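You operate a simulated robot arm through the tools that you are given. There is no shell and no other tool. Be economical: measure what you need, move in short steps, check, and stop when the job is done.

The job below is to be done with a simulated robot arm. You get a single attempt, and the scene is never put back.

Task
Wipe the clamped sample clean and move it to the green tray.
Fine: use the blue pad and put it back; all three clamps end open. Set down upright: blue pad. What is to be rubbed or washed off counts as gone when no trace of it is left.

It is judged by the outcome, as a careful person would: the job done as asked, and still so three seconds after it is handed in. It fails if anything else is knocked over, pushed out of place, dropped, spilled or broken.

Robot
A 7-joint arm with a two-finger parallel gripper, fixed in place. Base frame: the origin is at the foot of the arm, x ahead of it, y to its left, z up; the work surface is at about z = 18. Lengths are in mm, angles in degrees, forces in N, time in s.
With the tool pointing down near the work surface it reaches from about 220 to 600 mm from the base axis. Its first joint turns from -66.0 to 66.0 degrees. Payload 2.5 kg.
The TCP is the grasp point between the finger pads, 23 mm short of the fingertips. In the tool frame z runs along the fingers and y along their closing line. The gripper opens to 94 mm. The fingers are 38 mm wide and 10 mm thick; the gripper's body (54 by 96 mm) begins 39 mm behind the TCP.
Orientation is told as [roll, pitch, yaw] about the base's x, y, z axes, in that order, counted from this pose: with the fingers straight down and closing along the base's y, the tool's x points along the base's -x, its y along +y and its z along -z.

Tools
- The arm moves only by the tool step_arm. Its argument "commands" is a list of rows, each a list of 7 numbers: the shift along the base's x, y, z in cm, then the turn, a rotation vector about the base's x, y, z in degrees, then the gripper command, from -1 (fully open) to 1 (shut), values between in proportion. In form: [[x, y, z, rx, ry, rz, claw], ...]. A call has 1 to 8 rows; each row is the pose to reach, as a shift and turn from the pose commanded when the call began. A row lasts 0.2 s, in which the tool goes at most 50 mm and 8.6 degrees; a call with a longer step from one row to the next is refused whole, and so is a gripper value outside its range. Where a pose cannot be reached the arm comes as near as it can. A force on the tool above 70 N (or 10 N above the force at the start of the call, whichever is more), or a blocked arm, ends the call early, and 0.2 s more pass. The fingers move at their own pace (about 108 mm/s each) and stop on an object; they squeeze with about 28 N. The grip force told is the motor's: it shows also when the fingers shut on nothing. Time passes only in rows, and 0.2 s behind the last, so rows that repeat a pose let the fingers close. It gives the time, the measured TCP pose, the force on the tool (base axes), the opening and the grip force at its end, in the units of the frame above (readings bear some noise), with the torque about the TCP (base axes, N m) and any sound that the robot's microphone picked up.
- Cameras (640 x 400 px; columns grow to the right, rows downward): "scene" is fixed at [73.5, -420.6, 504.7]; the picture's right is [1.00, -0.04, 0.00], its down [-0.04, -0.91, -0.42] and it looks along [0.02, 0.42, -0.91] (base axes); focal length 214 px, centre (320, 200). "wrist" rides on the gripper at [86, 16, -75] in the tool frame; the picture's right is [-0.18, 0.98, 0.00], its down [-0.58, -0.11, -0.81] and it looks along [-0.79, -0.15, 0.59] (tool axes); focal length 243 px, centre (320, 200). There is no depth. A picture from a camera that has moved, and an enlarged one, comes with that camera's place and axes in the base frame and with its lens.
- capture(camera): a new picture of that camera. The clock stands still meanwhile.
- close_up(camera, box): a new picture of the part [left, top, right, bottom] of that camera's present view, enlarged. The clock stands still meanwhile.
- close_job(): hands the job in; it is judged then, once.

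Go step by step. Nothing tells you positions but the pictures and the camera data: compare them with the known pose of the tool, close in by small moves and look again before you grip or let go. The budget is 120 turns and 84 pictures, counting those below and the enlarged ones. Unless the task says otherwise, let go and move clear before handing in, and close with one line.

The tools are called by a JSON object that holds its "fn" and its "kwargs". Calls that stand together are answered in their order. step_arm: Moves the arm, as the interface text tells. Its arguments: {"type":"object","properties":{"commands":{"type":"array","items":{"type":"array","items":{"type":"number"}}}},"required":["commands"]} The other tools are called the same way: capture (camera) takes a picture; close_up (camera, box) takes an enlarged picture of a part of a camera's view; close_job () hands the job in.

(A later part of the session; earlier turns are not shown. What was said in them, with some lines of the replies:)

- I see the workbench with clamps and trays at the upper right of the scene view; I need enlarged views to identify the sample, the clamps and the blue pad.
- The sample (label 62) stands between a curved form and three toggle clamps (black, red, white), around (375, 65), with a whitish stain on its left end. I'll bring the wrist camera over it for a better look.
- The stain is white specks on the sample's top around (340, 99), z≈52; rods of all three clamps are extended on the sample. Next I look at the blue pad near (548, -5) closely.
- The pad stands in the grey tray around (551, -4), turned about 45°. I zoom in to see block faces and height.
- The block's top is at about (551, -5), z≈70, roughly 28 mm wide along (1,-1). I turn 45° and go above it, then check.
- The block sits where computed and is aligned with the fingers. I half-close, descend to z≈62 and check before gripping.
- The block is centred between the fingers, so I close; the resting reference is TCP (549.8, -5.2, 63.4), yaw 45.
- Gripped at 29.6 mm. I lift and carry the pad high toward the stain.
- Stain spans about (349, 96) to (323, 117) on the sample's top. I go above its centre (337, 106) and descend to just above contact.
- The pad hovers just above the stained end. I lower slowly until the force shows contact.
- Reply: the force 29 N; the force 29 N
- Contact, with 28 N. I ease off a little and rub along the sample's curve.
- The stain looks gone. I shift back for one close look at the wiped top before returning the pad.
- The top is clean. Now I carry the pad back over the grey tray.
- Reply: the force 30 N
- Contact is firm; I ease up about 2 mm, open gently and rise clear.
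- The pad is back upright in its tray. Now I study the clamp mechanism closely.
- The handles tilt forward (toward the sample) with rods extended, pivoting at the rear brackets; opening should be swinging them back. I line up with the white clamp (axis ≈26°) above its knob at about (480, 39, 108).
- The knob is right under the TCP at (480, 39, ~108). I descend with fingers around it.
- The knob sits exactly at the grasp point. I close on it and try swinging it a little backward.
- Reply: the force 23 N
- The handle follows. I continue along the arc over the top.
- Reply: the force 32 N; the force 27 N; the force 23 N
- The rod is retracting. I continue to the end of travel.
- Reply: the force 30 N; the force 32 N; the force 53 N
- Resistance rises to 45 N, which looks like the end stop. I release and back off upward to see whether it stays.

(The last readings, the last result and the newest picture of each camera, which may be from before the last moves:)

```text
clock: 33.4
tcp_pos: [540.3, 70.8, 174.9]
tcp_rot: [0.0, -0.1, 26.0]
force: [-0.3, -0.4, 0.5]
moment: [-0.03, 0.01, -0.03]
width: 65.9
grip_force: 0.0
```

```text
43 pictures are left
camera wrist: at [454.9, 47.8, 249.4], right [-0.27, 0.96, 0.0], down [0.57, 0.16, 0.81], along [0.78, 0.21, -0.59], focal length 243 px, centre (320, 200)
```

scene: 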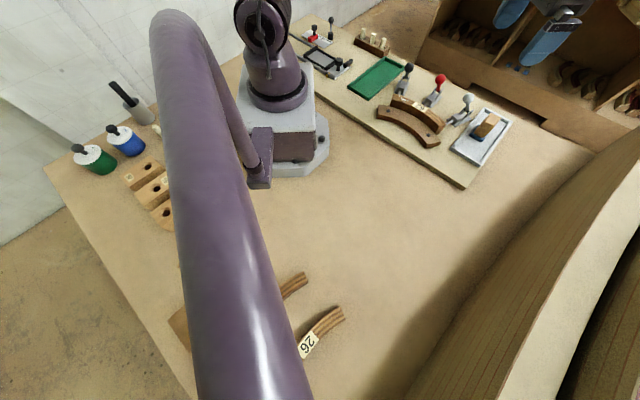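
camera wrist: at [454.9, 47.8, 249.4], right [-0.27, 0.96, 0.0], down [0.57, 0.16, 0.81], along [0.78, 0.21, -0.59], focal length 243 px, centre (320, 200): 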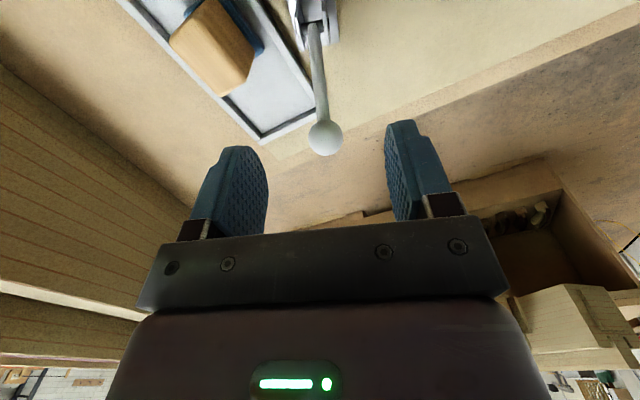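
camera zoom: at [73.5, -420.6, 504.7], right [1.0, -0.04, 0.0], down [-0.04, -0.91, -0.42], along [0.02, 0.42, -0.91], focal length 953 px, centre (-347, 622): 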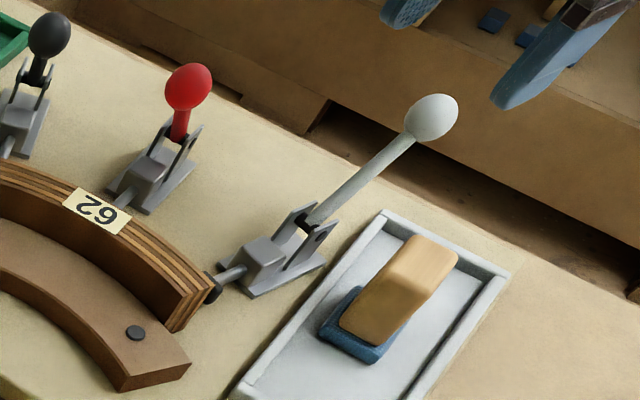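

The white handle stays back with its rod off the sample. Next I hover over the red knob, estimated (428, 111, 109), yaw 43.

{"fn": "step_arm", "kwargs": {"commands": [[-3, 1, 0.7, 0, 0, 6, -1], [-6, 2, 0.7, 0, 0, 12, -1], [-9, 3.2, 0.7, 0, 0, 17, -1], [-11.2, 4, 0.7, 0, 0, 17, -1], [-11.2, 4, 0.7, 0, 0, 17, -1]]}}

{"fn": "capture", "kwargs": {"camera": "wrist"}}

```text
clock: 34.6
tcp_pos: [429.2, 112.4, 180.9]
tcp_rot: [0.0, 0.0, 43.0]
force: [0.2, -0.3, -0.3]
moment: [0.0, -0.01, -0.01]
width: 94.2
grip_force: 0.1
```

```text
42 pictures are left
camera wrist: at [354.0, 64.2, 254.8], right [-0.54, 0.84, 0.0], down [0.5, 0.32, 0.81], along [0.68, 0.43, -0.59], focal length 243 px, centre (320, 200)
```

wrist: 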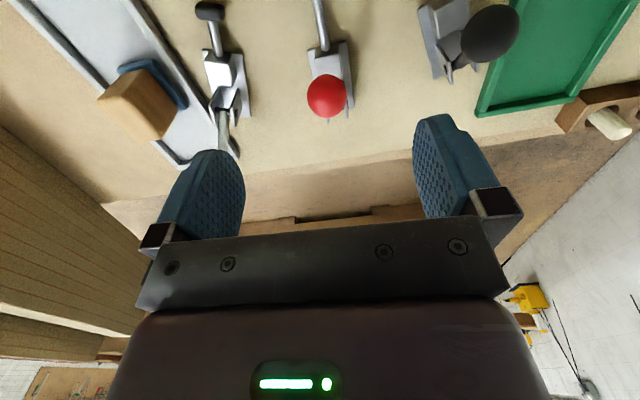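

The red knob is right under the TCP. I descend around it with a check.

{"fn": "step_arm", "kwargs": {"commands": [[-0.1, 0.2, -3, 0, 0, 0, -0.2], [-0.1, 0.2, -5, 0, 0, 0, -0.2], [-0.1, 0.2, -7.2, 0, 0, 0, -0.2], [-0.1, 0.2, -7.2, 0, 0, 0, -0.2]]}}

{"fn": "capture", "kwargs": {"camera": "wrist"}}

```text
clock: 35.6
tcp_pos: [429.6, 113.9, 110.2]
tcp_rot: [0.0, 0.0, 42.9]
force: [-0.4, 0.5, -0.7]
moment: [0.01, 0.0, -0.02]
width: 56.4
grip_force: 0.1
```

```text
41 pictures are left
camera wrist: at [353.3, 66.6, 184.5], right [-0.54, 0.84, 0.0], down [0.5, 0.32, 0.81], along [0.68, 0.43, -0.59], focal length 243 px, centre (320, 200)
```

wrist: 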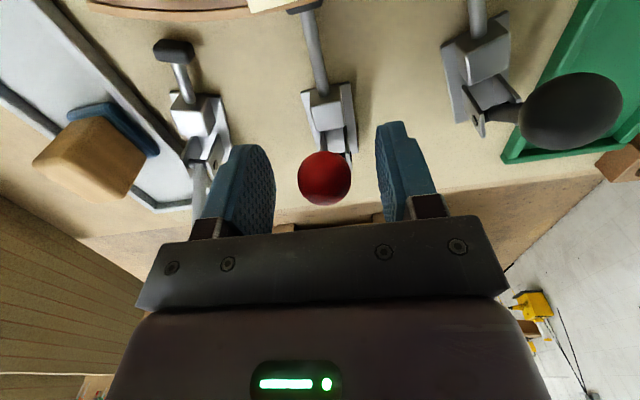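

Centred. I close on it and swing back along the same arc.

{"fn": "step_arm", "kwargs": {"commands": [[0, 0, 0, 0, 0, 0, 0.4], [0, 0, 0, 0, 0, 0, 1], [0, 0, 0, 0, 0, 0, 1], [0.44, 0.41, 0.4, 0, 0, 0, 1], [0.87, 0.83, 0.75, 0, 0, 0, 1], [1.45, 1.38, 1.05, 0, 0, 0, 1], [2.03, 1.93, 1.25, 0, 0, 0, 1], [2.75, 2.6, 1.4, 0, 0, 0, 1]]}}

{"fn": "step_arm", "kwargs": {"commands": [[0.72, 0.7, 0.05, 0, 0, 0, 1], [1.45, 1.38, -0.05, 0, 0, 0, 1], [2.17, 2.07, -0.25, 0, 0, 0, 1], [2.9, 2.75, -0.65, 0, 0, 0, 1]]}}

```text
clock: 37.4
tcp_pos: [453.9, 142.1, 123.5]
tcp_rot: [0.5, 0.6, 43.1]
force: [-32.7, 6.7, 12.6]
moment: [-0.84, 0.9, -0.14]
width: 25.0
grip_force: 44.5
```

```text
clock: 38.4
tcp_pos: [481.9, 171.1, 116.8]
tcp_rot: [0.3, 0.2, 43.3]
force: [-29.9, 14.5, 18.7]
moment: [-1.03, 0.93, -0.41]
width: 25.1
grip_force: 45.2
```

{"fn": "step_arm", "kwargs": {"commands": [[0, 0.8, -0.3, 0, 0, 0, 1], [0.45, 1.35, -0.8, 0, 0, 0, 1], [1.1, 2.05, -1.6, 0, 0, 0, 1], [1.65, 2.6, -2.5, 0, 0, 0, 1]]}}

{"fn": "close_up", "kwargs": {"camera": "scene", "box": [390, 50, 520, 150]}}

```text
clock: 39.4
tcp_pos: [505.6, 193.6, 94.1]
tcp_rot: [-0.5, -0.5, 42.9]
force: [6.7, 3.4, 25.2]
moment: [-1.03, 1.15, 0.05]
width: 24.8
grip_force: 44.6
```

```text
4.00 times, centred on (455, 100) of scene
camera zoom: at [73.3, -420.6, 504.6], right [1.0, -0.04, 0.0], down [-0.04, -0.91, -0.42], along [0.02, 0.42, -0.91], focal length 858 px, centre (-220, 600)
```

zoom: 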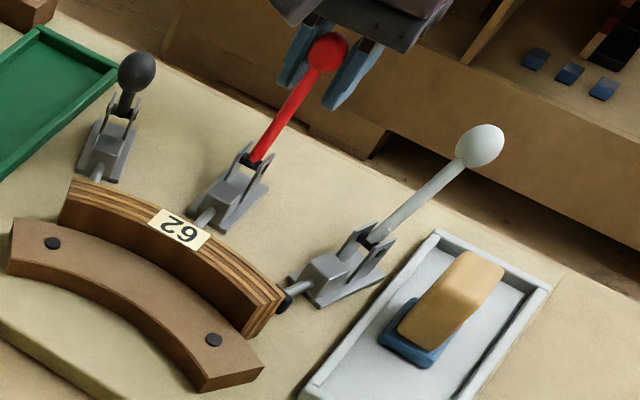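

{"fn": "step_arm", "kwargs": {"commands": [[0.3, 0.3, -0.7, 0, 0, 0, 1], [0.4, 0.4, -1.3, 0, 0, 0, 1], [0.4, 0.4, -1.3, 0, 0, 0, 1]]}}

```text
clock: 40.2
tcp_pos: [509.6, 197.0, 82.5]
tcp_rot: [-0.4, -0.3, 42.9]
force: [-1.8, -16.2, 40.2]
moment: [-0.23, 0.52, 0.15]
width: 24.8
grip_force: 45.0
```

Same end feel as with the white one. I release, rise, and move over toward the black knob (354, 165), yaw 61.

{"fn": "step_arm", "kwargs": {"commands": [[0, 0, 0.5, 0, 0, 0, 0.2], [0, 0, 0.5, 0, 0, 0, -0.4], [0, 0, 0.5, 0, 0, 0, -0.4], [0, 0, 3, 0, 0, 0, -0.4], [-1, -0.5, 7, 0, 0, 0, -0.4], [-4, -1.5, 10.5, 0, 0, 0, -0.4]]}}

{"fn": "step_arm", "kwargs": {"commands": [[-3, -0.5, 0, 0, 0, 6, -1], [-6, -1, 0, 0, 0, 12, -1], [-9, -1.4, 0, 0, 0, 18, -1], [-11.4, -1.6, 0, 0, 0, 18, -1], [-11.4, -1.6, 0, 0, 0, 18, -1]]}}

{"fn": "capture", "kwargs": {"camera": "wrist"}}

{"fn": "close_up", "kwargs": {"camera": "scene", "box": [380, 50, 530, 160]}}

```text
clock: 41.6
tcp_pos: [463.7, 185.0, 182.2]
tcp_rot: [-0.1, 0.1, 43.1]
force: [0.2, -0.1, -0.5]
moment: [0.0, -0.02, 0.01]
width: 65.7
grip_force: 0.1
```

```text
clock: 42.8
tcp_pos: [349.8, 169.0, 183.5]
tcp_rot: [-0.1, 0.0, 61.0]
force: [0.2, 0.4, -0.4]
moment: [-0.05, -0.01, 0.01]
width: 94.0
grip_force: 0.1
```

```text
39 pictures are left
camera wrist: at [292.9, 100.2, 257.1], right [-0.77, 0.64, 0.0], down [0.38, 0.46, 0.81], along [0.51, 0.62, -0.59], focal length 243 px, centre (320, 200)
```

wrist: 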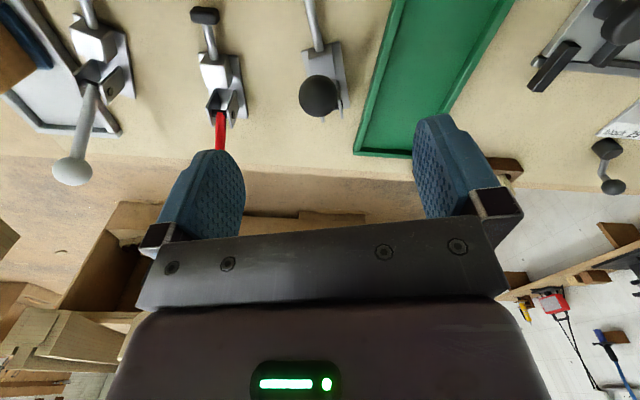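

```text
3.64 times, centred on (455, 105) of scene
camera zoom: at [73.4, -420.6, 504.7], right [1.0, -0.04, 0.0], down [-0.04, -0.91, -0.42], along [0.02, 0.42, -0.91], focal length 780 px, centre (-171, 546)
```

zoom: 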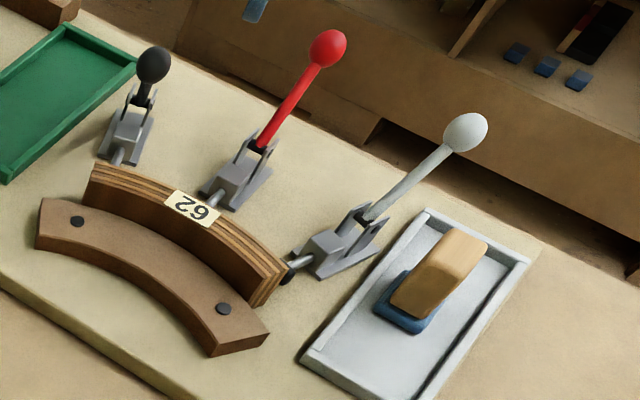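

Black knob is under the TCP. I descend around it, close and check.

{"fn": "step_arm", "kwargs": {"commands": [[0.1, 0.1, -3, 0, 0, 0, -0.2], [0.1, 0.1, -5, 0, 0, 0, -0.2], [0.1, 0.1, -7.4, 0, 0, 0, -0.2], [0.1, 0.1, -7.4, 0, 0, 0, -0.2]]}}

{"fn": "capture", "kwargs": {"camera": "wrist"}}

```text
clock: 43.8
tcp_pos: [353.3, 167.2, 109.6]
tcp_rot: [0.0, 0.1, 61.0]
force: [-0.1, -0.3, 0.3]
moment: [-0.02, -0.03, 0.0]
width: 56.5
grip_force: 0.0
```

```text
37 pictures are left
camera wrist: at [294.5, 99.9, 184.1], right [-0.77, 0.64, 0.0], down [0.38, 0.46, 0.81], along [0.51, 0.62, -0.59], focal length 243 px, centre (320, 200)
```

wrist: 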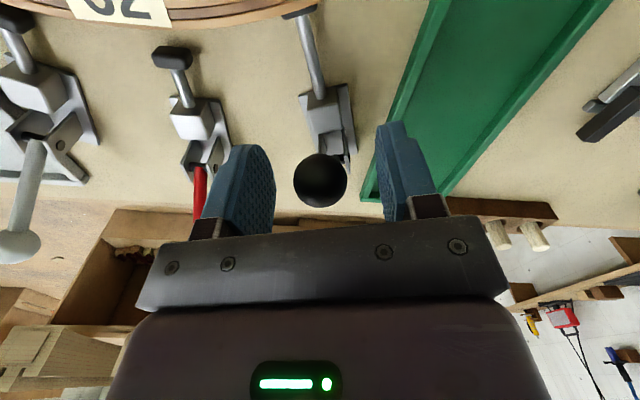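

Centred; I close and swing it back.

{"fn": "step_arm", "kwargs": {"commands": [[0, 0, 0, 0, 0, 0, 0.4], [0, 0, 0, 0, 0, 0, 1], [0, 0, 0, 0, 0, 0, 1], [0.27, 0.53, 0.4, 0, 0, 0, 1], [0.54, 1.07, 0.75, 0, 0, 0, 1], [0.91, 1.78, 1.05, 0, 0, 0, 1], [1.27, 2.5, 1.25, 0, 0, 0, 1], [1.73, 3.39, 1.4, 0, 0, 0, 1]]}}

{"fn": "step_arm", "kwargs": {"commands": [[0.45, 0.89, 0.05, 0, 0, 0, 1], [0.91, 1.78, -0.05, 0, 0, 0, 1], [1.36, 2.67, -0.25, 0, 0, 0, 1], [1.82, 3.56, -0.65, 0, 0, 0, 1]]}}

```text
clock: 45.6
tcp_pos: [367.9, 202.0, 124.6]
tcp_rot: [0.1, 0.3, 61.1]
force: [-15.2, -12.5, 11.1]
moment: [-1.07, 0.57, -0.02]
width: 25.0
grip_force: 45.0
```

```text
clock: 46.6
tcp_pos: [388.3, 238.2, 117.6]
tcp_rot: [0.2, 0.1, 61.1]
force: [-22.8, -0.3, 18.0]
moment: [-1.17, 0.57, -0.2]
width: 24.8
grip_force: 45.2
```

{"fn": "step_arm", "kwargs": {"commands": [[0.2, 0.6, -0.35, 0, 0, 0, 1], [0.45, 1.1, -0.8, 0, 0, 0, 1], [0.85, 2.0, -1.6, 0, 0, 0, 1], [1.2, 2.7, -2.5, 0, 0, 0, 1]]}}

{"fn": "step_arm", "kwargs": {"commands": [[0.2, 0.4, -0.7, 0, 0, 0, 1], [0.25, 0.5, -1.3, 0, 0, 0, 1], [0.25, 0.5, -1.3, 0, 0, 0, 1]]}}

```text
clock: 47.6
tcp_pos: [401.0, 266.7, 94.9]
tcp_rot: [-0.1, -0.4, 61.1]
force: [-11.4, 13.0, 23.1]
moment: [-1.33, 0.49, -0.27]
width: 25.1
grip_force: 44.8
```

```text
clock: 48.4
tcp_pos: [402.1, 271.3, 81.6]
tcp_rot: [0.1, -0.3, 61.0]
force: [-27.2, 3.7, 41.6]
moment: [-0.65, -0.21, -0.4]
width: 24.8
grip_force: 45.1
```

Same end stop. I release, rise and view everything.

{"fn": "step_arm", "kwargs": {"commands": [[0, 0, 0.5, 0, 0, 0, 0.2], [0, 0, 0.5, 0, 0, 0, -0.4], [0, 0, 0.5, 0, 0, 0, -0.4], [0, 0, 3, 0, 0, 0, -0.4], [-0.5, -1, 7, 0, 0, 0, -0.4], [-1.5, -4, 11, 0, 0, 0, -0.4]]}}

{"fn": "step_arm", "kwargs": {"commands": [[-1.5, -4, 1, 0, 0, -6, -1], [-3, -8, 2, 0, 0, -12, -1], [-4.5, -12, 3, 0, 0, -16, -1], [-5.5, -14.5, 4, 0, 0, -16, -1], [-6, -17, 4, 0, 0, -16, -1], [-6, -20, 4, 0, 0, -16, -1]]}}

{"fn": "capture", "kwargs": {"camera": "wrist"}}

{"fn": "close_up", "kwargs": {"camera": "scene", "box": [380, 50, 500, 150]}}

```text
refused: row 6 steps farther than a row can; nothing moved
```

```text
clock: 49.8
tcp_pos: [343.5, 69.6, 118.8]
tcp_rot: [0.1, -0.1, 45.0]
force: [-0.1, 0.6, -0.2]
moment: [0.02, 0.01, 0.02]
width: 93.9
grip_force: 0.2
```

```text
36 pictures are left
camera wrist: at [268.7, 19.4, 193.2], right [-0.56, 0.83, 0.0], down [0.49, 0.33, 0.81], along [0.67, 0.46, -0.59], focal length 243 px, centre (320, 200)
```

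wrist: 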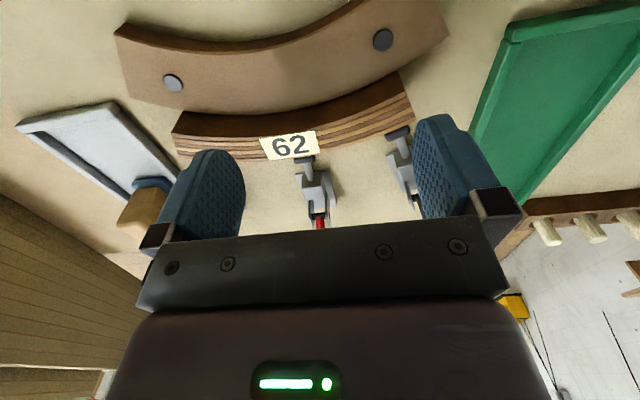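

```text
4.00 times, centred on (440, 100) of scene
camera zoom: at [73.5, -420.6, 504.7], right [1.0, -0.04, 0.0], down [-0.04, -0.91, -0.42], along [0.02, 0.42, -0.91], focal length 858 px, centre (-160, 600)
```

zoom: 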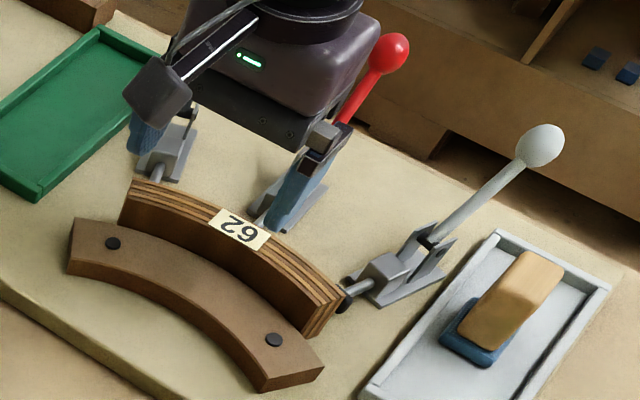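

One move was refused but the next ran, so the fingers left the black knob while opening; I must check the black handle. I rise and look.

{"fn": "step_arm", "kwargs": {"commands": [[-1, -1, 3, 0, 0, 0, -1], [-2, -2, 6.5, 0, 0, 0, -1], [-3, -3, 9, 0, 0, 0, -1], [-4, -4, 9, 0, 0, 0, -1]]}}

{"fn": "capture", "kwargs": {"camera": "wrist"}}

{"fn": "close_up", "kwargs": {"camera": "scene", "box": [380, 50, 500, 150]}}

```text
clock: 50.8
tcp_pos: [303.5, 28.3, 211.4]
tcp_rot: [0.0, 0.0, 45.0]
force: [-0.6, -0.2, 0.0]
moment: [0.02, 0.03, -0.02]
width: 94.1
grip_force: 0.0
```

```text
34 pictures are left
camera wrist: at [229.0, -22.3, 284.8], right [-0.57, 0.82, 0.0], down [0.49, 0.33, 0.81], along [0.67, 0.46, -0.59], focal length 243 px, centre (320, 200)
```

wrist: 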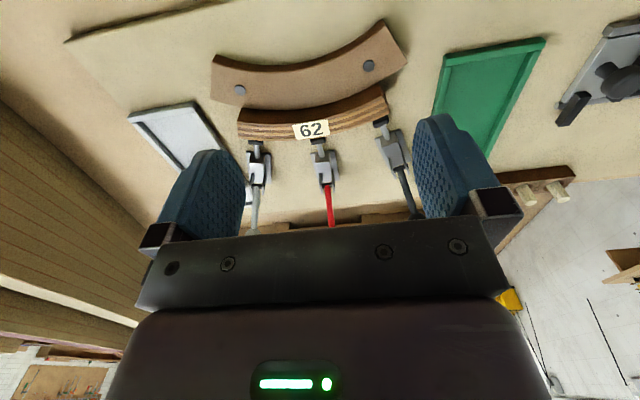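

```text
4.00 times, centred on (440, 100) of scene
camera zoom: at [73.5, -420.6, 504.7], right [1.0, -0.04, 0.0], down [-0.04, -0.91, -0.42], along [0.02, 0.42, -0.91], focal length 858 px, centre (-160, 600)
```

zoom: 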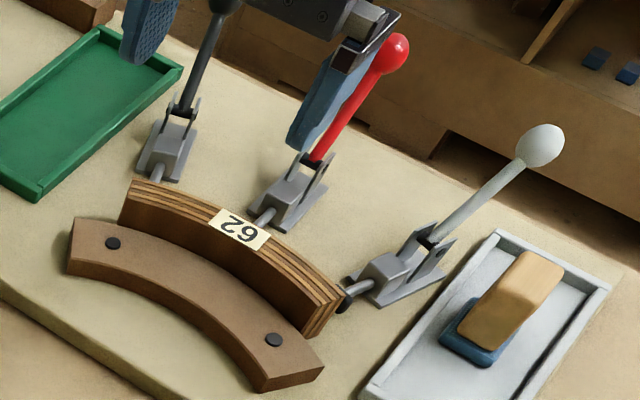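

All three handles are back. I zoom to see the gap between rods and sample and the sample/form heights.

{"fn": "close_up", "kwargs": {"camera": "wrist", "box": [200, 10, 430, 230]}}

{"fn": "close_up", "kwargs": {"camera": "scene", "box": [390, 85, 480, 155]}}

```text
1.82 times, centred on (315, 120) of wrist
camera zoom: at [229.0, -22.3, 284.8], right [-0.57, 0.82, 0.0], down [0.49, 0.33, 0.81], along [0.67, 0.46, -0.59], focal length 441 px, centre (329, 346)
```

zoom: 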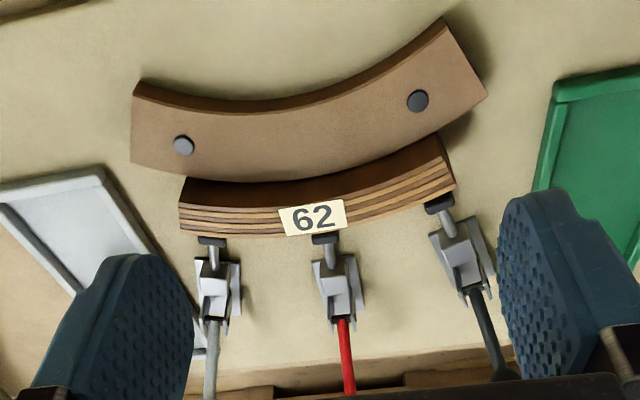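

```text
5.71 times, centred on (435, 120) of scene
camera zoom: at [73.5, -420.6, 504.7], right [1.0, -0.04, 0.0], down [-0.04, -0.91, -0.42], along [0.02, 0.42, -0.91], focal length 1226 px, centre (-337, 657)
```

zoom: 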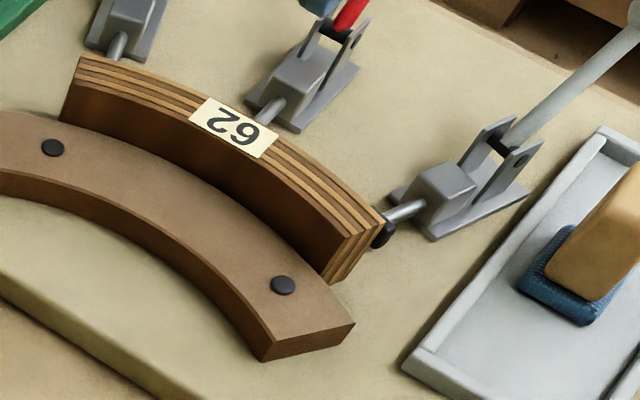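

All clamps are open, about 10 mm gap. I'll grip the sample between the red and black rods at about (353, 97), closing radially (yaw −36), fingertips staying above the form (top ≈ z 34). First rotate at height.

{"fn": "step_arm", "kwargs": {"commands": [[0.6, 0.8, 0, 0, 0, -8, -1], [1.2, 1.7, 0, 0, 0, -16, -1], [1.8, 2.6, 0, 0, 0, -24, -1], [2.5, 3.4, 0, 0, 0, -32, -1], [3.2, 4.3, 0, 0, 0, -40, -1], [3.8, 5.2, 0, 0, 0, -48, -1], [4.4, 6.1, 0, 0, 0, -56, -1], [5, 6.8, 0, 0, 0, -64, -1]]}}

{"fn": "step_arm", "kwargs": {"commands": [[0, 0, -2, 0, 0, -8, -1], [0, 0, -4, 0, 0, -16, -1], [0, 0, -6, 0, 0, -17, -1], [0, 0, -6, 0, 0, -17, -1]]}}

{"fn": "capture", "kwargs": {"camera": "wrist"}}

```text
clock: 52.6
tcp_pos: [353.4, 97.9, 210.2]
tcp_rot: [0.0, 0.0, -19.1]
force: [0.3, 0.1, -1.7]
moment: [-0.02, 0.02, 0.03]
width: 94.3
grip_force: 0.1
```

```text
clock: 53.6
tcp_pos: [352.3, 97.3, 147.6]
tcp_rot: [0.0, -0.1, -36.0]
force: [0.0, 0.1, -0.3]
moment: [0.02, -0.02, -0.03]
width: 93.9
grip_force: 0.0
```

```text
30 pictures are left
camera wrist: at [291.0, 160.7, 222.5], right [0.73, 0.69, 0.0], down [0.41, -0.43, 0.81], along [0.55, -0.59, -0.59], focal length 243 px, centre (320, 200)
```

wrist: 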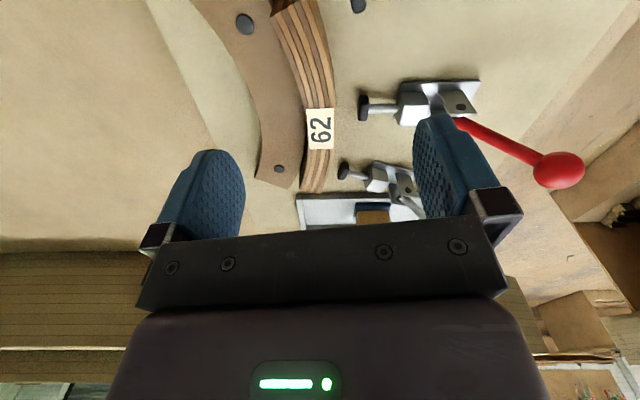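

{"fn": "close_up", "kwargs": {"camera": "wrist", "box": [260, 20, 400, 130]}}

```text
3.64 times, centred on (330, 75) of wrist
camera zoom: at [291.0, 160.7, 222.5], right [0.73, 0.69, 0.0], down [0.41, -0.43, 0.81], along [0.55, -0.59, -0.59], focal length 882 px, centre (284, 654)
```

zoom: 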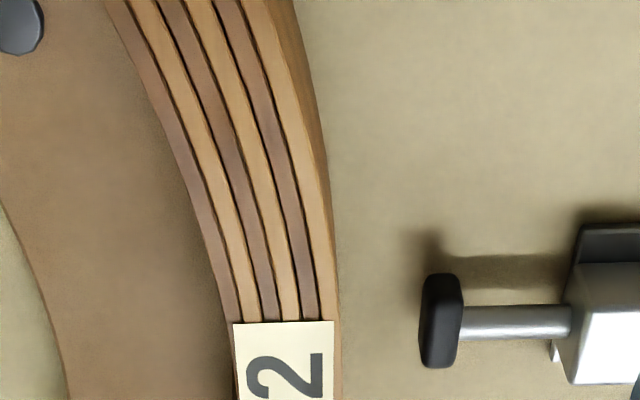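

The sample centre is ~5.6 mm inward of my plumb line. I correct by (−4, −4) mm, turn +3°, narrow the opening to 46 mm and descend partway.

{"fn": "step_arm", "kwargs": {"commands": [[-0.4, -0.4, 0, 0, 0, 3, 0], [-0.4, -0.4, -2, 0, 0, 3, 0], [-0.4, -0.4, -4.5, 0, 0, 3, 0], [-0.4, -0.4, -6.5, 0, 0, 3, 0], [-0.4, -0.4, -6.5, 0, 0, 3, 0]]}}

{"fn": "capture", "kwargs": {"camera": "wrist"}}

{"fn": "close_up", "kwargs": {"camera": "scene", "box": [370, 70, 470, 150]}}

```text
clock: 54.8
tcp_pos: [346.9, 94.2, 84.7]
tcp_rot: [0.0, 0.1, -33.0]
force: [0.1, -1.0, 0.1]
moment: [0.0, 0.0, -0.01]
width: 47.1
grip_force: 0.0
```

```text
28 pictures are left
camera wrist: at [282.2, 154.0, 158.2], right [0.69, 0.72, 0.0], down [0.43, -0.41, 0.81], along [0.58, -0.56, -0.59], focal length 243 px, centre (320, 200)
```

wrist: 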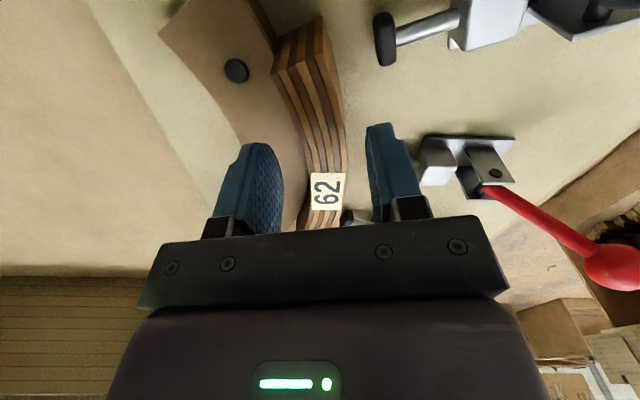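

```text
5.00 times, centred on (420, 110) of scene
camera zoom: at [73.5, -420.6, 504.7], right [1.0, -0.04, 0.0], down [-0.04, -0.91, -0.42], along [0.02, 0.42, -0.91], focal length 1072 px, centre (-180, 650)
```

zoom: 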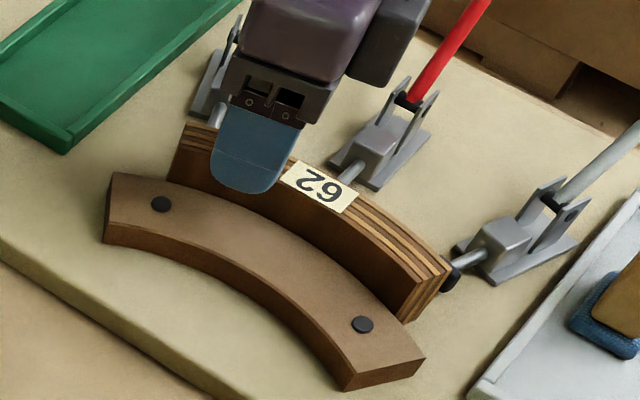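

The sample is centred between the fingers. I narrow slightly and descend to z≈61.

{"fn": "step_arm", "kwargs": {"commands": [[0, 0, 0, 0, 0, 0, 0.15], [0, 0, -0.8, 0, 0, 0, 0.15], [0, 0, -1.6, 0, 0, 0, 0.15], [0, 0, -2.3, 0, 0, 0, 0.15], [0, 0, -2.3, 0, 0, 0, 0.15]]}}

{"fn": "capture", "kwargs": {"camera": "wrist"}}

{"fn": "close_up", "kwargs": {"camera": "scene", "box": [380, 80, 450, 140]}}

```text
clock: 56.0
tcp_pos: [348.8, 95.0, 61.1]
tcp_rot: [-0.1, 0.0, -33.0]
force: [-0.9, 0.5, -0.5]
moment: [0.02, -0.01, -0.02]
width: 39.9
grip_force: 0.0
```

```text
26 pictures are left
camera wrist: at [283.2, 153.8, 135.5], right [0.69, 0.72, 0.0], down [0.43, -0.41, 0.81], along [0.58, -0.56, -0.59], focal length 243 px, centre (320, 200)
```

wrist: 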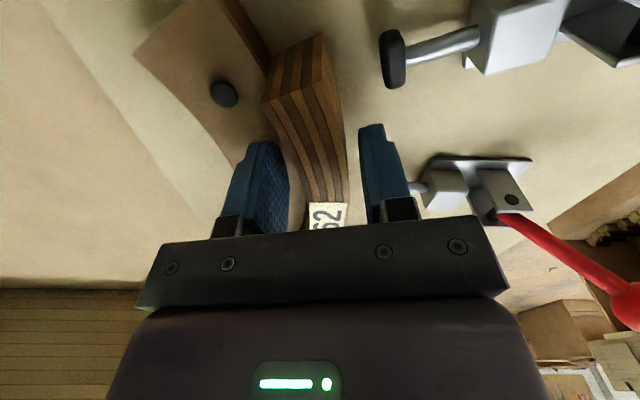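

```text
6.67 times, centred on (415, 110) of scene
camera zoom: at [73.5, -420.6, 504.7], right [1.0, -0.04, 0.0], down [-0.04, -0.91, -0.42], along [0.02, 0.42, -0.91], focal length 1430 px, centre (-313, 800)
```

zoom: 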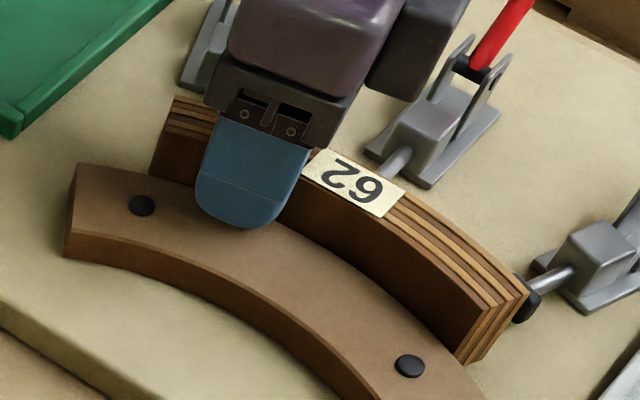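

No contact with the form and the sample is between the pads. I close gently.

{"fn": "step_arm", "kwargs": {"commands": [[0, 0, 0, 0, 0, 0, 0.35], [0, 0, 0, 0, 0, 0, 0.5], [0, 0, 0, 0, 0, 0, 1], [0, 0, 0, 0, 0, 0, 1], [0, 0, 0, 0, 0, 0, 1]]}}

```text
clock: 57.2
tcp_pos: [349.3, 94.6, 62.2]
tcp_rot: [0.1, -0.2, -32.9]
force: [6.2, 8.7, -0.3]
moment: [0.3, -0.12, -0.25]
width: 25.0
grip_force: 28.4
```

Gripped at 25 mm. I lift slightly outward so it slides free of the form.

{"fn": "step_arm", "kwargs": {"commands": [[0.1, 0.15, 0, 0, 0, 0, 1], [0.15, 0.2, 1, 0, 0, 0, 1], [0.15, 0.2, 2, 0, 0, 0, 1]]}}

{"fn": "close_up", "kwargs": {"camera": "scene", "box": [370, 60, 470, 150]}}

```text
clock: 58.0
tcp_pos: [350.4, 94.8, 81.2]
tcp_rot: [-0.1, 0.0, -33.0]
force: [-0.1, -0.8, -0.6]
moment: [0.05, 0.03, 0.01]
width: 24.6
grip_force: 28.0
```

```text
4.44 times, centred on (420, 105) of scene
camera zoom: at [73.5, -420.6, 504.7], right [1.0, -0.04, 0.0], down [-0.04, -0.91, -0.42], along [0.02, 0.42, -0.91], focal length 953 px, centre (-124, 622)
```

zoom: 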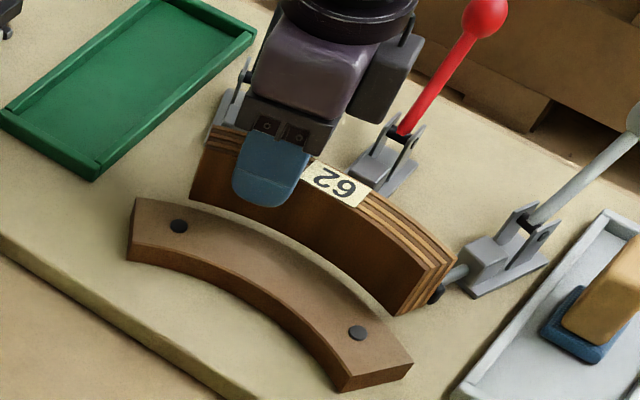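

The sample is up and level. I raise it high, then turn 90° and carry it toward the tray.

{"fn": "step_arm", "kwargs": {"commands": [[0, 0, 3, 0, 0, 0, 1], [0, 0, 6, 0, 0, 0, 1], [0, 0, 9, 0, 0, 0, 1], [0, 0, 11.5, 0, 0, 0, 1]]}}

{"fn": "step_arm", "kwargs": {"commands": [[-0.8, 1, 0, 0, 0, 8, 1], [-1.6, 2, 0, 0, 0, 16, 1], [-2.4, 3, 0, 0, 0, 24, 1], [-3.2, 4, 0, 0, 0, 32, 1], [-4, 5, 0, 0, 0, 40, 1], [-4.8, 6, 0, 0, 0, 48, 1], [-5.6, 7, 0, 0, 0, 56, 1], [-6.4, 8, 0, 0, 0, 64, 1]]}}

{"fn": "step_arm", "kwargs": {"commands": [[-0.5, 1.5, 0, 0, 0, 8, 1], [-1, 3, 0, 0, 0, 16, 1], [-1.6, 5, 0, 0, 0, 24, 1], [-1.6, 5, 0, 0, 0, 26, 1], [-1.6, 5, 0, 0, 0, 26, 1]]}}

{"fn": "capture", "kwargs": {"camera": "wrist"}}

{"fn": "close_up", "kwargs": {"camera": "scene", "box": [310, 20, 450, 130]}}

```text
clock: 59.0
tcp_pos: [349.4, 94.5, 198.0]
tcp_rot: [0.1, 0.0, -33.0]
force: [-0.9, -1.1, -1.1]
moment: [0.04, 0.06, 0.01]
width: 24.8
grip_force: 28.2
```

```text
clock: 60.8
tcp_pos: [287.3, 175.4, 196.7]
tcp_rot: [0.0, 0.0, 31.1]
force: [0.0, 0.5, -0.9]
moment: [0.01, 0.03, 0.0]
width: 24.8
grip_force: 28.2
```

```text
clock: 62.0
tcp_pos: [269.9, 226.7, 195.8]
tcp_rot: [0.0, 0.0, 57.1]
force: [-1.4, 0.0, -2.2]
moment: [-0.06, 0.03, 0.01]
width: 24.6
grip_force: 27.9
```

```text
23 pictures are left
camera wrist: at [208.1, 162.2, 270.0], right [-0.73, 0.69, 0.0], down [0.41, 0.43, 0.81], along [0.56, 0.58, -0.59], focal length 243 px, centre (320, 200)
```

wrist: 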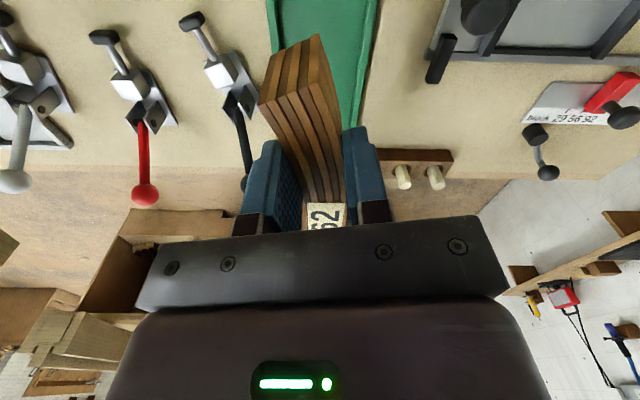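

```text
3.64 times, centred on (380, 75) of scene
camera zoom: at [73.5, -420.6, 504.7], right [1.0, -0.04, 0.0], down [-0.04, -0.91, -0.42], along [0.02, 0.42, -0.91], focal length 780 px, centre (102, 654)
```

zoom: 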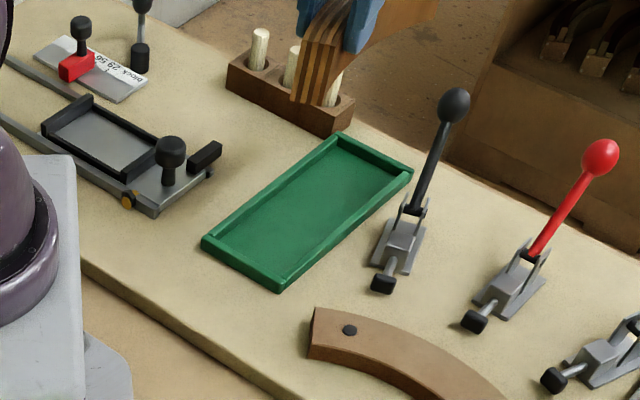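

Sample is over the tray region; tray centre ≈ (296, 245). I shift to TCP (268, 215) and lower to z≈110 for a check.

{"fn": "step_arm", "kwargs": {"commands": [[-0.2, -1.1, -2, 0, 0, 0, 1], [-0.2, -1.1, -5, 0, 0, 0, 1], [-0.2, -1.1, -8.5, 0, 0, 0, 1], [-0.2, -1.1, -8.5, 0, 0, 0, 1]]}}

{"fn": "capture", "kwargs": {"camera": "wrist"}}

{"fn": "close_up", "kwargs": {"camera": "scene", "box": [330, 20, 430, 110]}}

```text
clock: 63.0
tcp_pos: [269.6, 215.2, 111.8]
tcp_rot: [0.0, 0.0, 56.9]
force: [0.6, 0.7, -0.3]
moment: [-0.06, 0.02, -0.01]
width: 24.8
grip_force: 28.4
```

```text
21 pictures are left
camera wrist: at [207.2, 152.0, 185.7], right [-0.72, 0.69, 0.0], down [0.41, 0.43, 0.81], along [0.56, 0.58, -0.59], focal length 243 px, centre (320, 200)
```

wrist: 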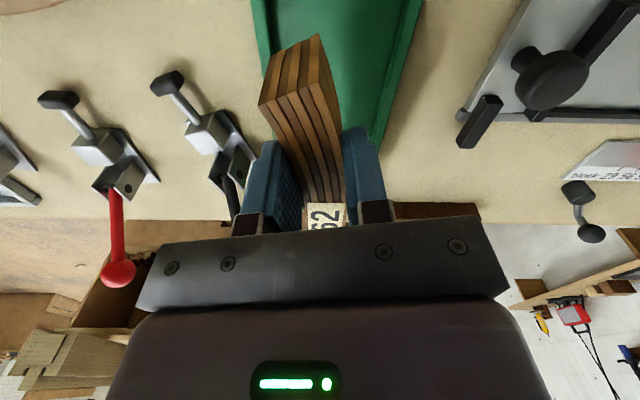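

```text
4.44 times, centred on (380, 65) of scene
camera zoom: at [73.5, -420.6, 504.7], right [1.0, -0.04, 0.0], down [-0.04, -0.91, -0.42], along [0.02, 0.42, -0.91], focal length 953 px, centre (53, 800)
```

zoom: 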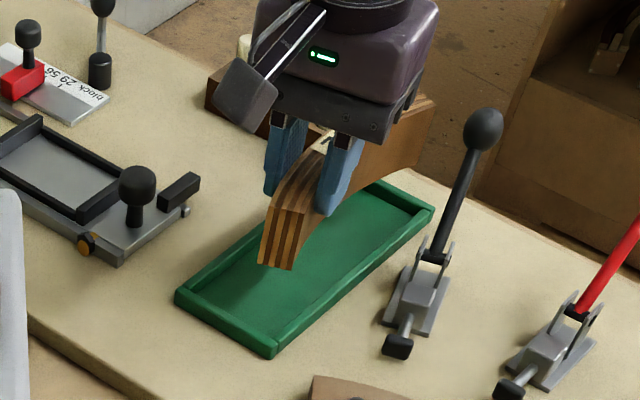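

The near end sits about 12 mm toward the clamp side of the tray's midline; I shift (−10, +3.5) mm and lower to just above the floor.

{"fn": "step_arm", "kwargs": {"commands": [[-0.5, 0.2, 0, 0, 0, 0, 1], [-1.0, 0.35, -1.5, 0, 0, 0, 1], [-1.0, 0.35, -3.8, 0, 0, 0, 1], [-1.0, 0.35, -3.8, 0, 0, 0, 1]]}}

{"fn": "close_up", "kwargs": {"camera": "scene", "box": [340, 30, 420, 110]}}

{"fn": "capture", "kwargs": {"camera": "wrist"}}

```text
clock: 64.0
tcp_pos: [258.2, 217.2, 73.3]
tcp_rot: [0.0, -0.1, 57.0]
force: [0.5, 0.4, -0.8]
moment: [0.0, 0.05, -0.04]
width: 24.5
grip_force: 27.9
```

```text
5.00 times, centred on (380, 70) of scene
camera zoom: at [73.5, -420.6, 504.7], right [1.0, -0.04, 0.0], down [-0.04, -0.91, -0.42], along [0.02, 0.42, -0.91], focal length 1072 px, centre (20, 850)
```

zoom: 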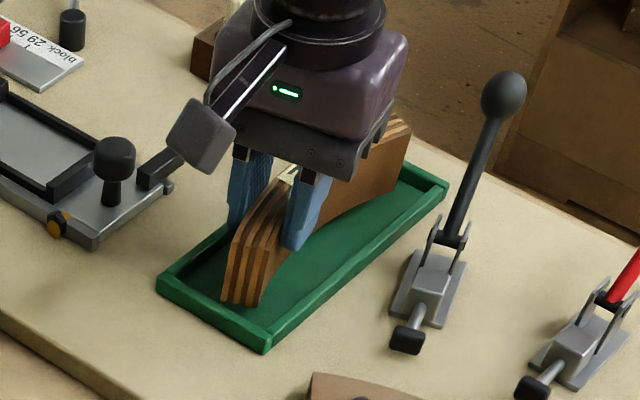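

```text
18 pictures are left
camera wrist: at [196.5, 153.6, 147.8], right [-0.72, 0.69, 0.0], down [0.41, 0.43, 0.81], along [0.56, 0.58, -0.59], focal length 243 px, centre (320, 200)
```

wrist: 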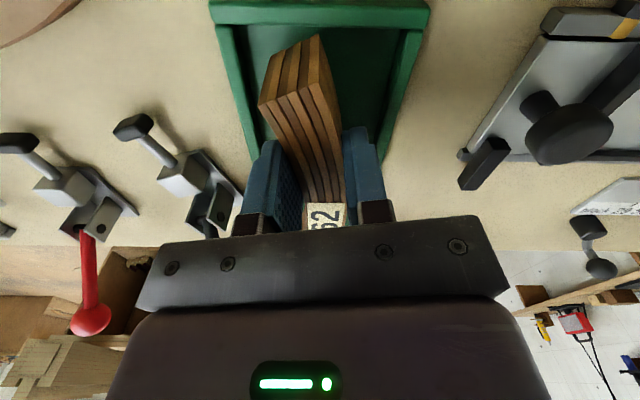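

The sample sits inside the tray with margins all round. I lower until contact.

{"fn": "step_arm", "kwargs": {"commands": [[0, 0, -0.3, 0, 0, 0, 1], [0, 0, -0.6, 0, 0, 0, 1]]}}

```text
clock: 64.6
tcp_pos: [258.8, 217.9, 67.2]
tcp_rot: [0.0, 0.0, 57.1]
force: [0.3, 0.0, -0.9]
moment: [-0.02, 0.05, 0.01]
width: 24.8
grip_force: 27.8
```

{"fn": "step_arm", "kwargs": {"commands": [[0, 0, -0.15, 0, 0, 0, 1], [0, 0, -0.15, 0, 0, 0, 1]]}}

```text
clock: 65.2
tcp_pos: [258.1, 217.3, 65.8]
tcp_rot: [-0.1, 0.0, 57.1]
force: [-0.8, -0.3, -1.4]
moment: [-0.03, 0.02, 0.0]
width: 24.6
grip_force: 28.0
```

{"fn": "step_arm", "kwargs": {"commands": [[0, 0, -0.1, 0, 0, 0, 1], [0, 0, -0.15, 0, 0, 0, 1]]}}

```text
clock: 65.8
tcp_pos: [258.5, 218.3, 63.9]
tcp_rot: [0.0, 0.0, 57.0]
force: [0.0, -0.5, -0.6]
moment: [-0.01, 0.01, 0.01]
width: 24.7
grip_force: 28.0
```

{"fn": "step_arm", "kwargs": {"commands": [[0, 0, -0.1, 0, 0, 0, 1], [0, 0, -0.15, 0, 0, 0, 1]]}}

```text
clock: 66.4
tcp_pos: [258.5, 216.7, 64.2]
tcp_rot: [-0.1, 0.1, 56.9]
force: [-6.0, -4.7, 28.6]
moment: [-0.09, 0.19, -0.03]
width: 24.8
grip_force: 28.4
```

Contact with the tray floor. I ease up 1 mm, open a little and rise straight up.

{"fn": "step_arm", "kwargs": {"commands": [[0, 0, 0.12, 0, 0, 0, 1], [0, 0, 0.12, 0, 0, 0, 0.35], [0, 0, 0.12, 0, 0, 0, 0.15], [0, 0, 0.12, 0, 0, 0, 0.1], [0, 0, 2, 0, 0, 0, 0.1], [0, 0, 5, 0, 0, 0, 0.1], [0, 0, 9, 0, 0, 0, 0.1], [0, 0, 12.5, 0, 0, 0, 0.1]]}}

{"fn": "capture", "kwargs": {"camera": "wrist"}}

{"fn": "close_up", "kwargs": {"camera": "scene", "box": [340, 30, 420, 110]}}

```text
clock: 68.2
tcp_pos: [257.5, 219.4, 188.2]
tcp_rot: [0.0, 0.0, 57.0]
force: [0.1, -0.3, 0.5]
moment: [0.03, -0.02, -0.01]
width: 42.3
grip_force: 0.1
```

```text
17 pictures are left
camera wrist: at [195.7, 154.7, 262.2], right [-0.72, 0.69, 0.0], down [0.41, 0.43, 0.81], along [0.56, 0.58, -0.59], focal length 243 px, centre (320, 200)
```

wrist: 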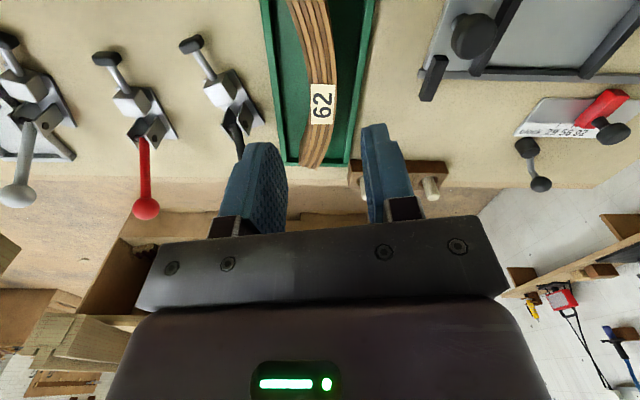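

```text
5.00 times, centred on (380, 70) of scene
camera zoom: at [73.5, -420.6, 504.7], right [1.0, -0.04, 0.0], down [-0.04, -0.91, -0.42], along [0.02, 0.42, -0.91], focal length 1072 px, centre (20, 850)
```

zoom: 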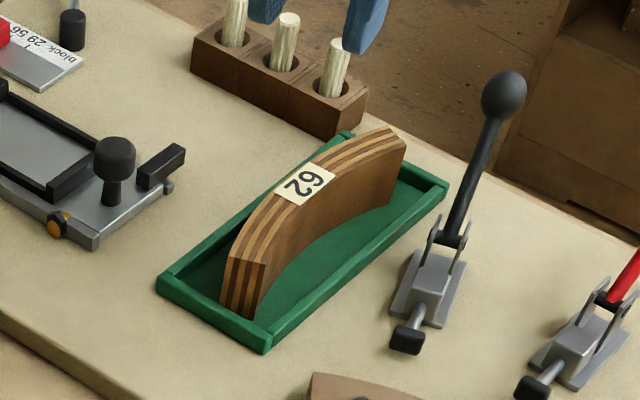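

The sample stands flat in the tray. For certainty I turn the camera to view its other (outer) face and the clamps.

{"fn": "step_arm", "kwargs": {"commands": [[0.4, 0.4, 1, 0, 0, -8, -1], [0.8, 0.8, 2, 0, 0, -16, -1], [1.2, 1.2, 2, 0, 0, -24, -1], [1.6, 1.6, 2, 0, 0, -32, -1], [2, 2, 2, 0, 0, -40, -1], [2.4, 2.4, 2, 0, 0, -48, -1], [2.8, 2.8, 2, 0, 0, -56, -1], [3.2, 3.2, 2, 0, 0, -64, -1]]}}

{"fn": "step_arm", "kwargs": {"commands": [[0, 0, 0, 0, 0, -8, -1], [0, 0, 0, 0, 0, -16, -1], [0, 0, 0, 0, 0, -24, -1], [0, 0, 0, 0, 0, -32, -1], [0, 0, 0, 0, 0, -32, -1]]}}

{"fn": "capture", "kwargs": {"camera": "wrist"}}

```text
clock: 70.0
tcp_pos: [290.3, 250.3, 207.5]
tcp_rot: [0.0, 0.1, -7.1]
force: [0.1, -0.2, -0.6]
moment: [-0.04, -0.03, 0.02]
width: 94.0
grip_force: 0.0
```

```text
clock: 71.2
tcp_pos: [290.1, 250.6, 208.4]
tcp_rot: [-0.1, 0.0, -39.1]
force: [0.6, -0.1, -0.1]
moment: [0.01, -0.05, -0.02]
width: 94.0
grip_force: 0.1
```

```text
15 pictures are left
camera wrist: at [232.2, 317.4, 282.3], right [0.76, 0.65, 0.0], down [0.38, -0.45, 0.81], along [0.52, -0.62, -0.59], focal length 243 px, centre (320, 200)
```

wrist: 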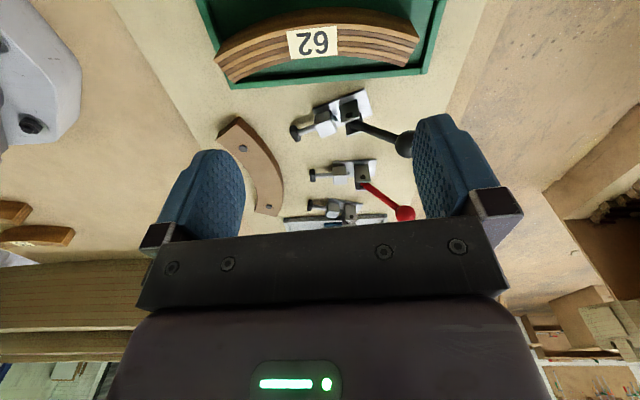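

{"fn": "close_up", "kwargs": {"camera": "wrist", "box": [190, 0, 450, 110]}}

{"fn": "close_up", "kwargs": {"camera": "wrist", "box": [260, 80, 440, 230]}}

{"fn": "close_up", "kwargs": {"camera": "scene", "box": [340, 40, 530, 170]}}

```text
2.46 times, centred on (320, 55) of wrist
camera zoom: at [232.2, 317.4, 282.3], right [0.76, 0.65, 0.0], down [0.38, -0.45, 0.81], along [0.52, -0.62, -0.59], focal length 597 px, centre (320, 557)
```

zoom: 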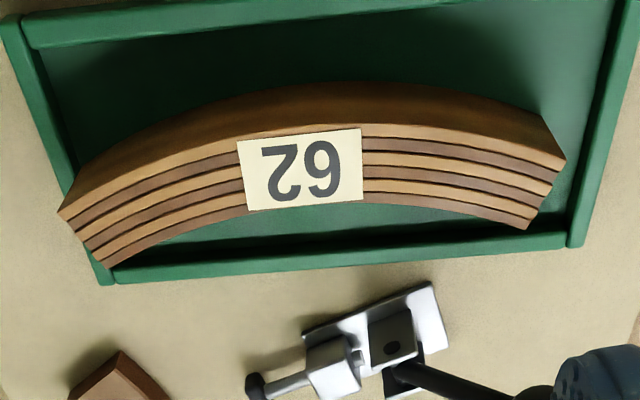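

```text
2.67 times, centred on (350, 155) of wrist
camera zoom: at [232.2, 317.4, 282.3], right [0.76, 0.65, 0.0], down [0.38, -0.45, 0.81], along [0.52, -0.62, -0.59], focal length 647 px, centre (240, 320)
```

zoom: 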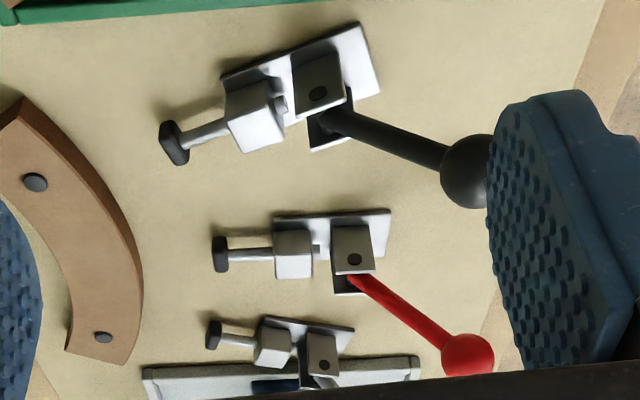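

```text
3.08 times, centred on (435, 105) of scene
camera zoom: at [73.5, -420.6, 504.7], right [1.0, -0.04, 0.0], down [-0.04, -0.91, -0.42], along [0.02, 0.42, -0.91], focal length 660 px, centre (-34, 492)
```

zoom: 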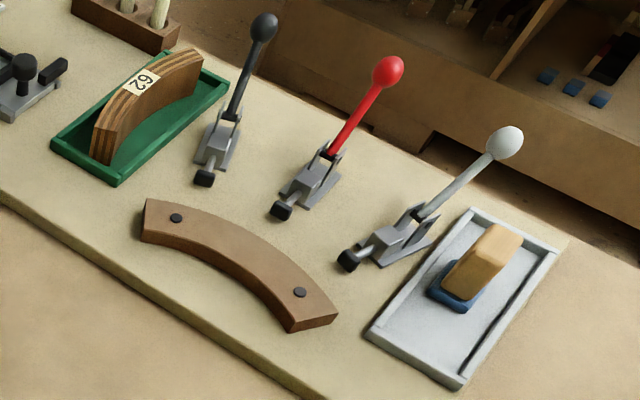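

The sample is clean and level inside the green tray. All three clamp rods are retracted, the pad is upright in its tray, and the arm is clear, so I hand in.

{"fn": "close_job", "kwargs": {}}

```text
The job is handed in.
```

I wiped the sample clean and moved it to the green tray; the blue pad is back upright in its tray, and all three clamps are open.
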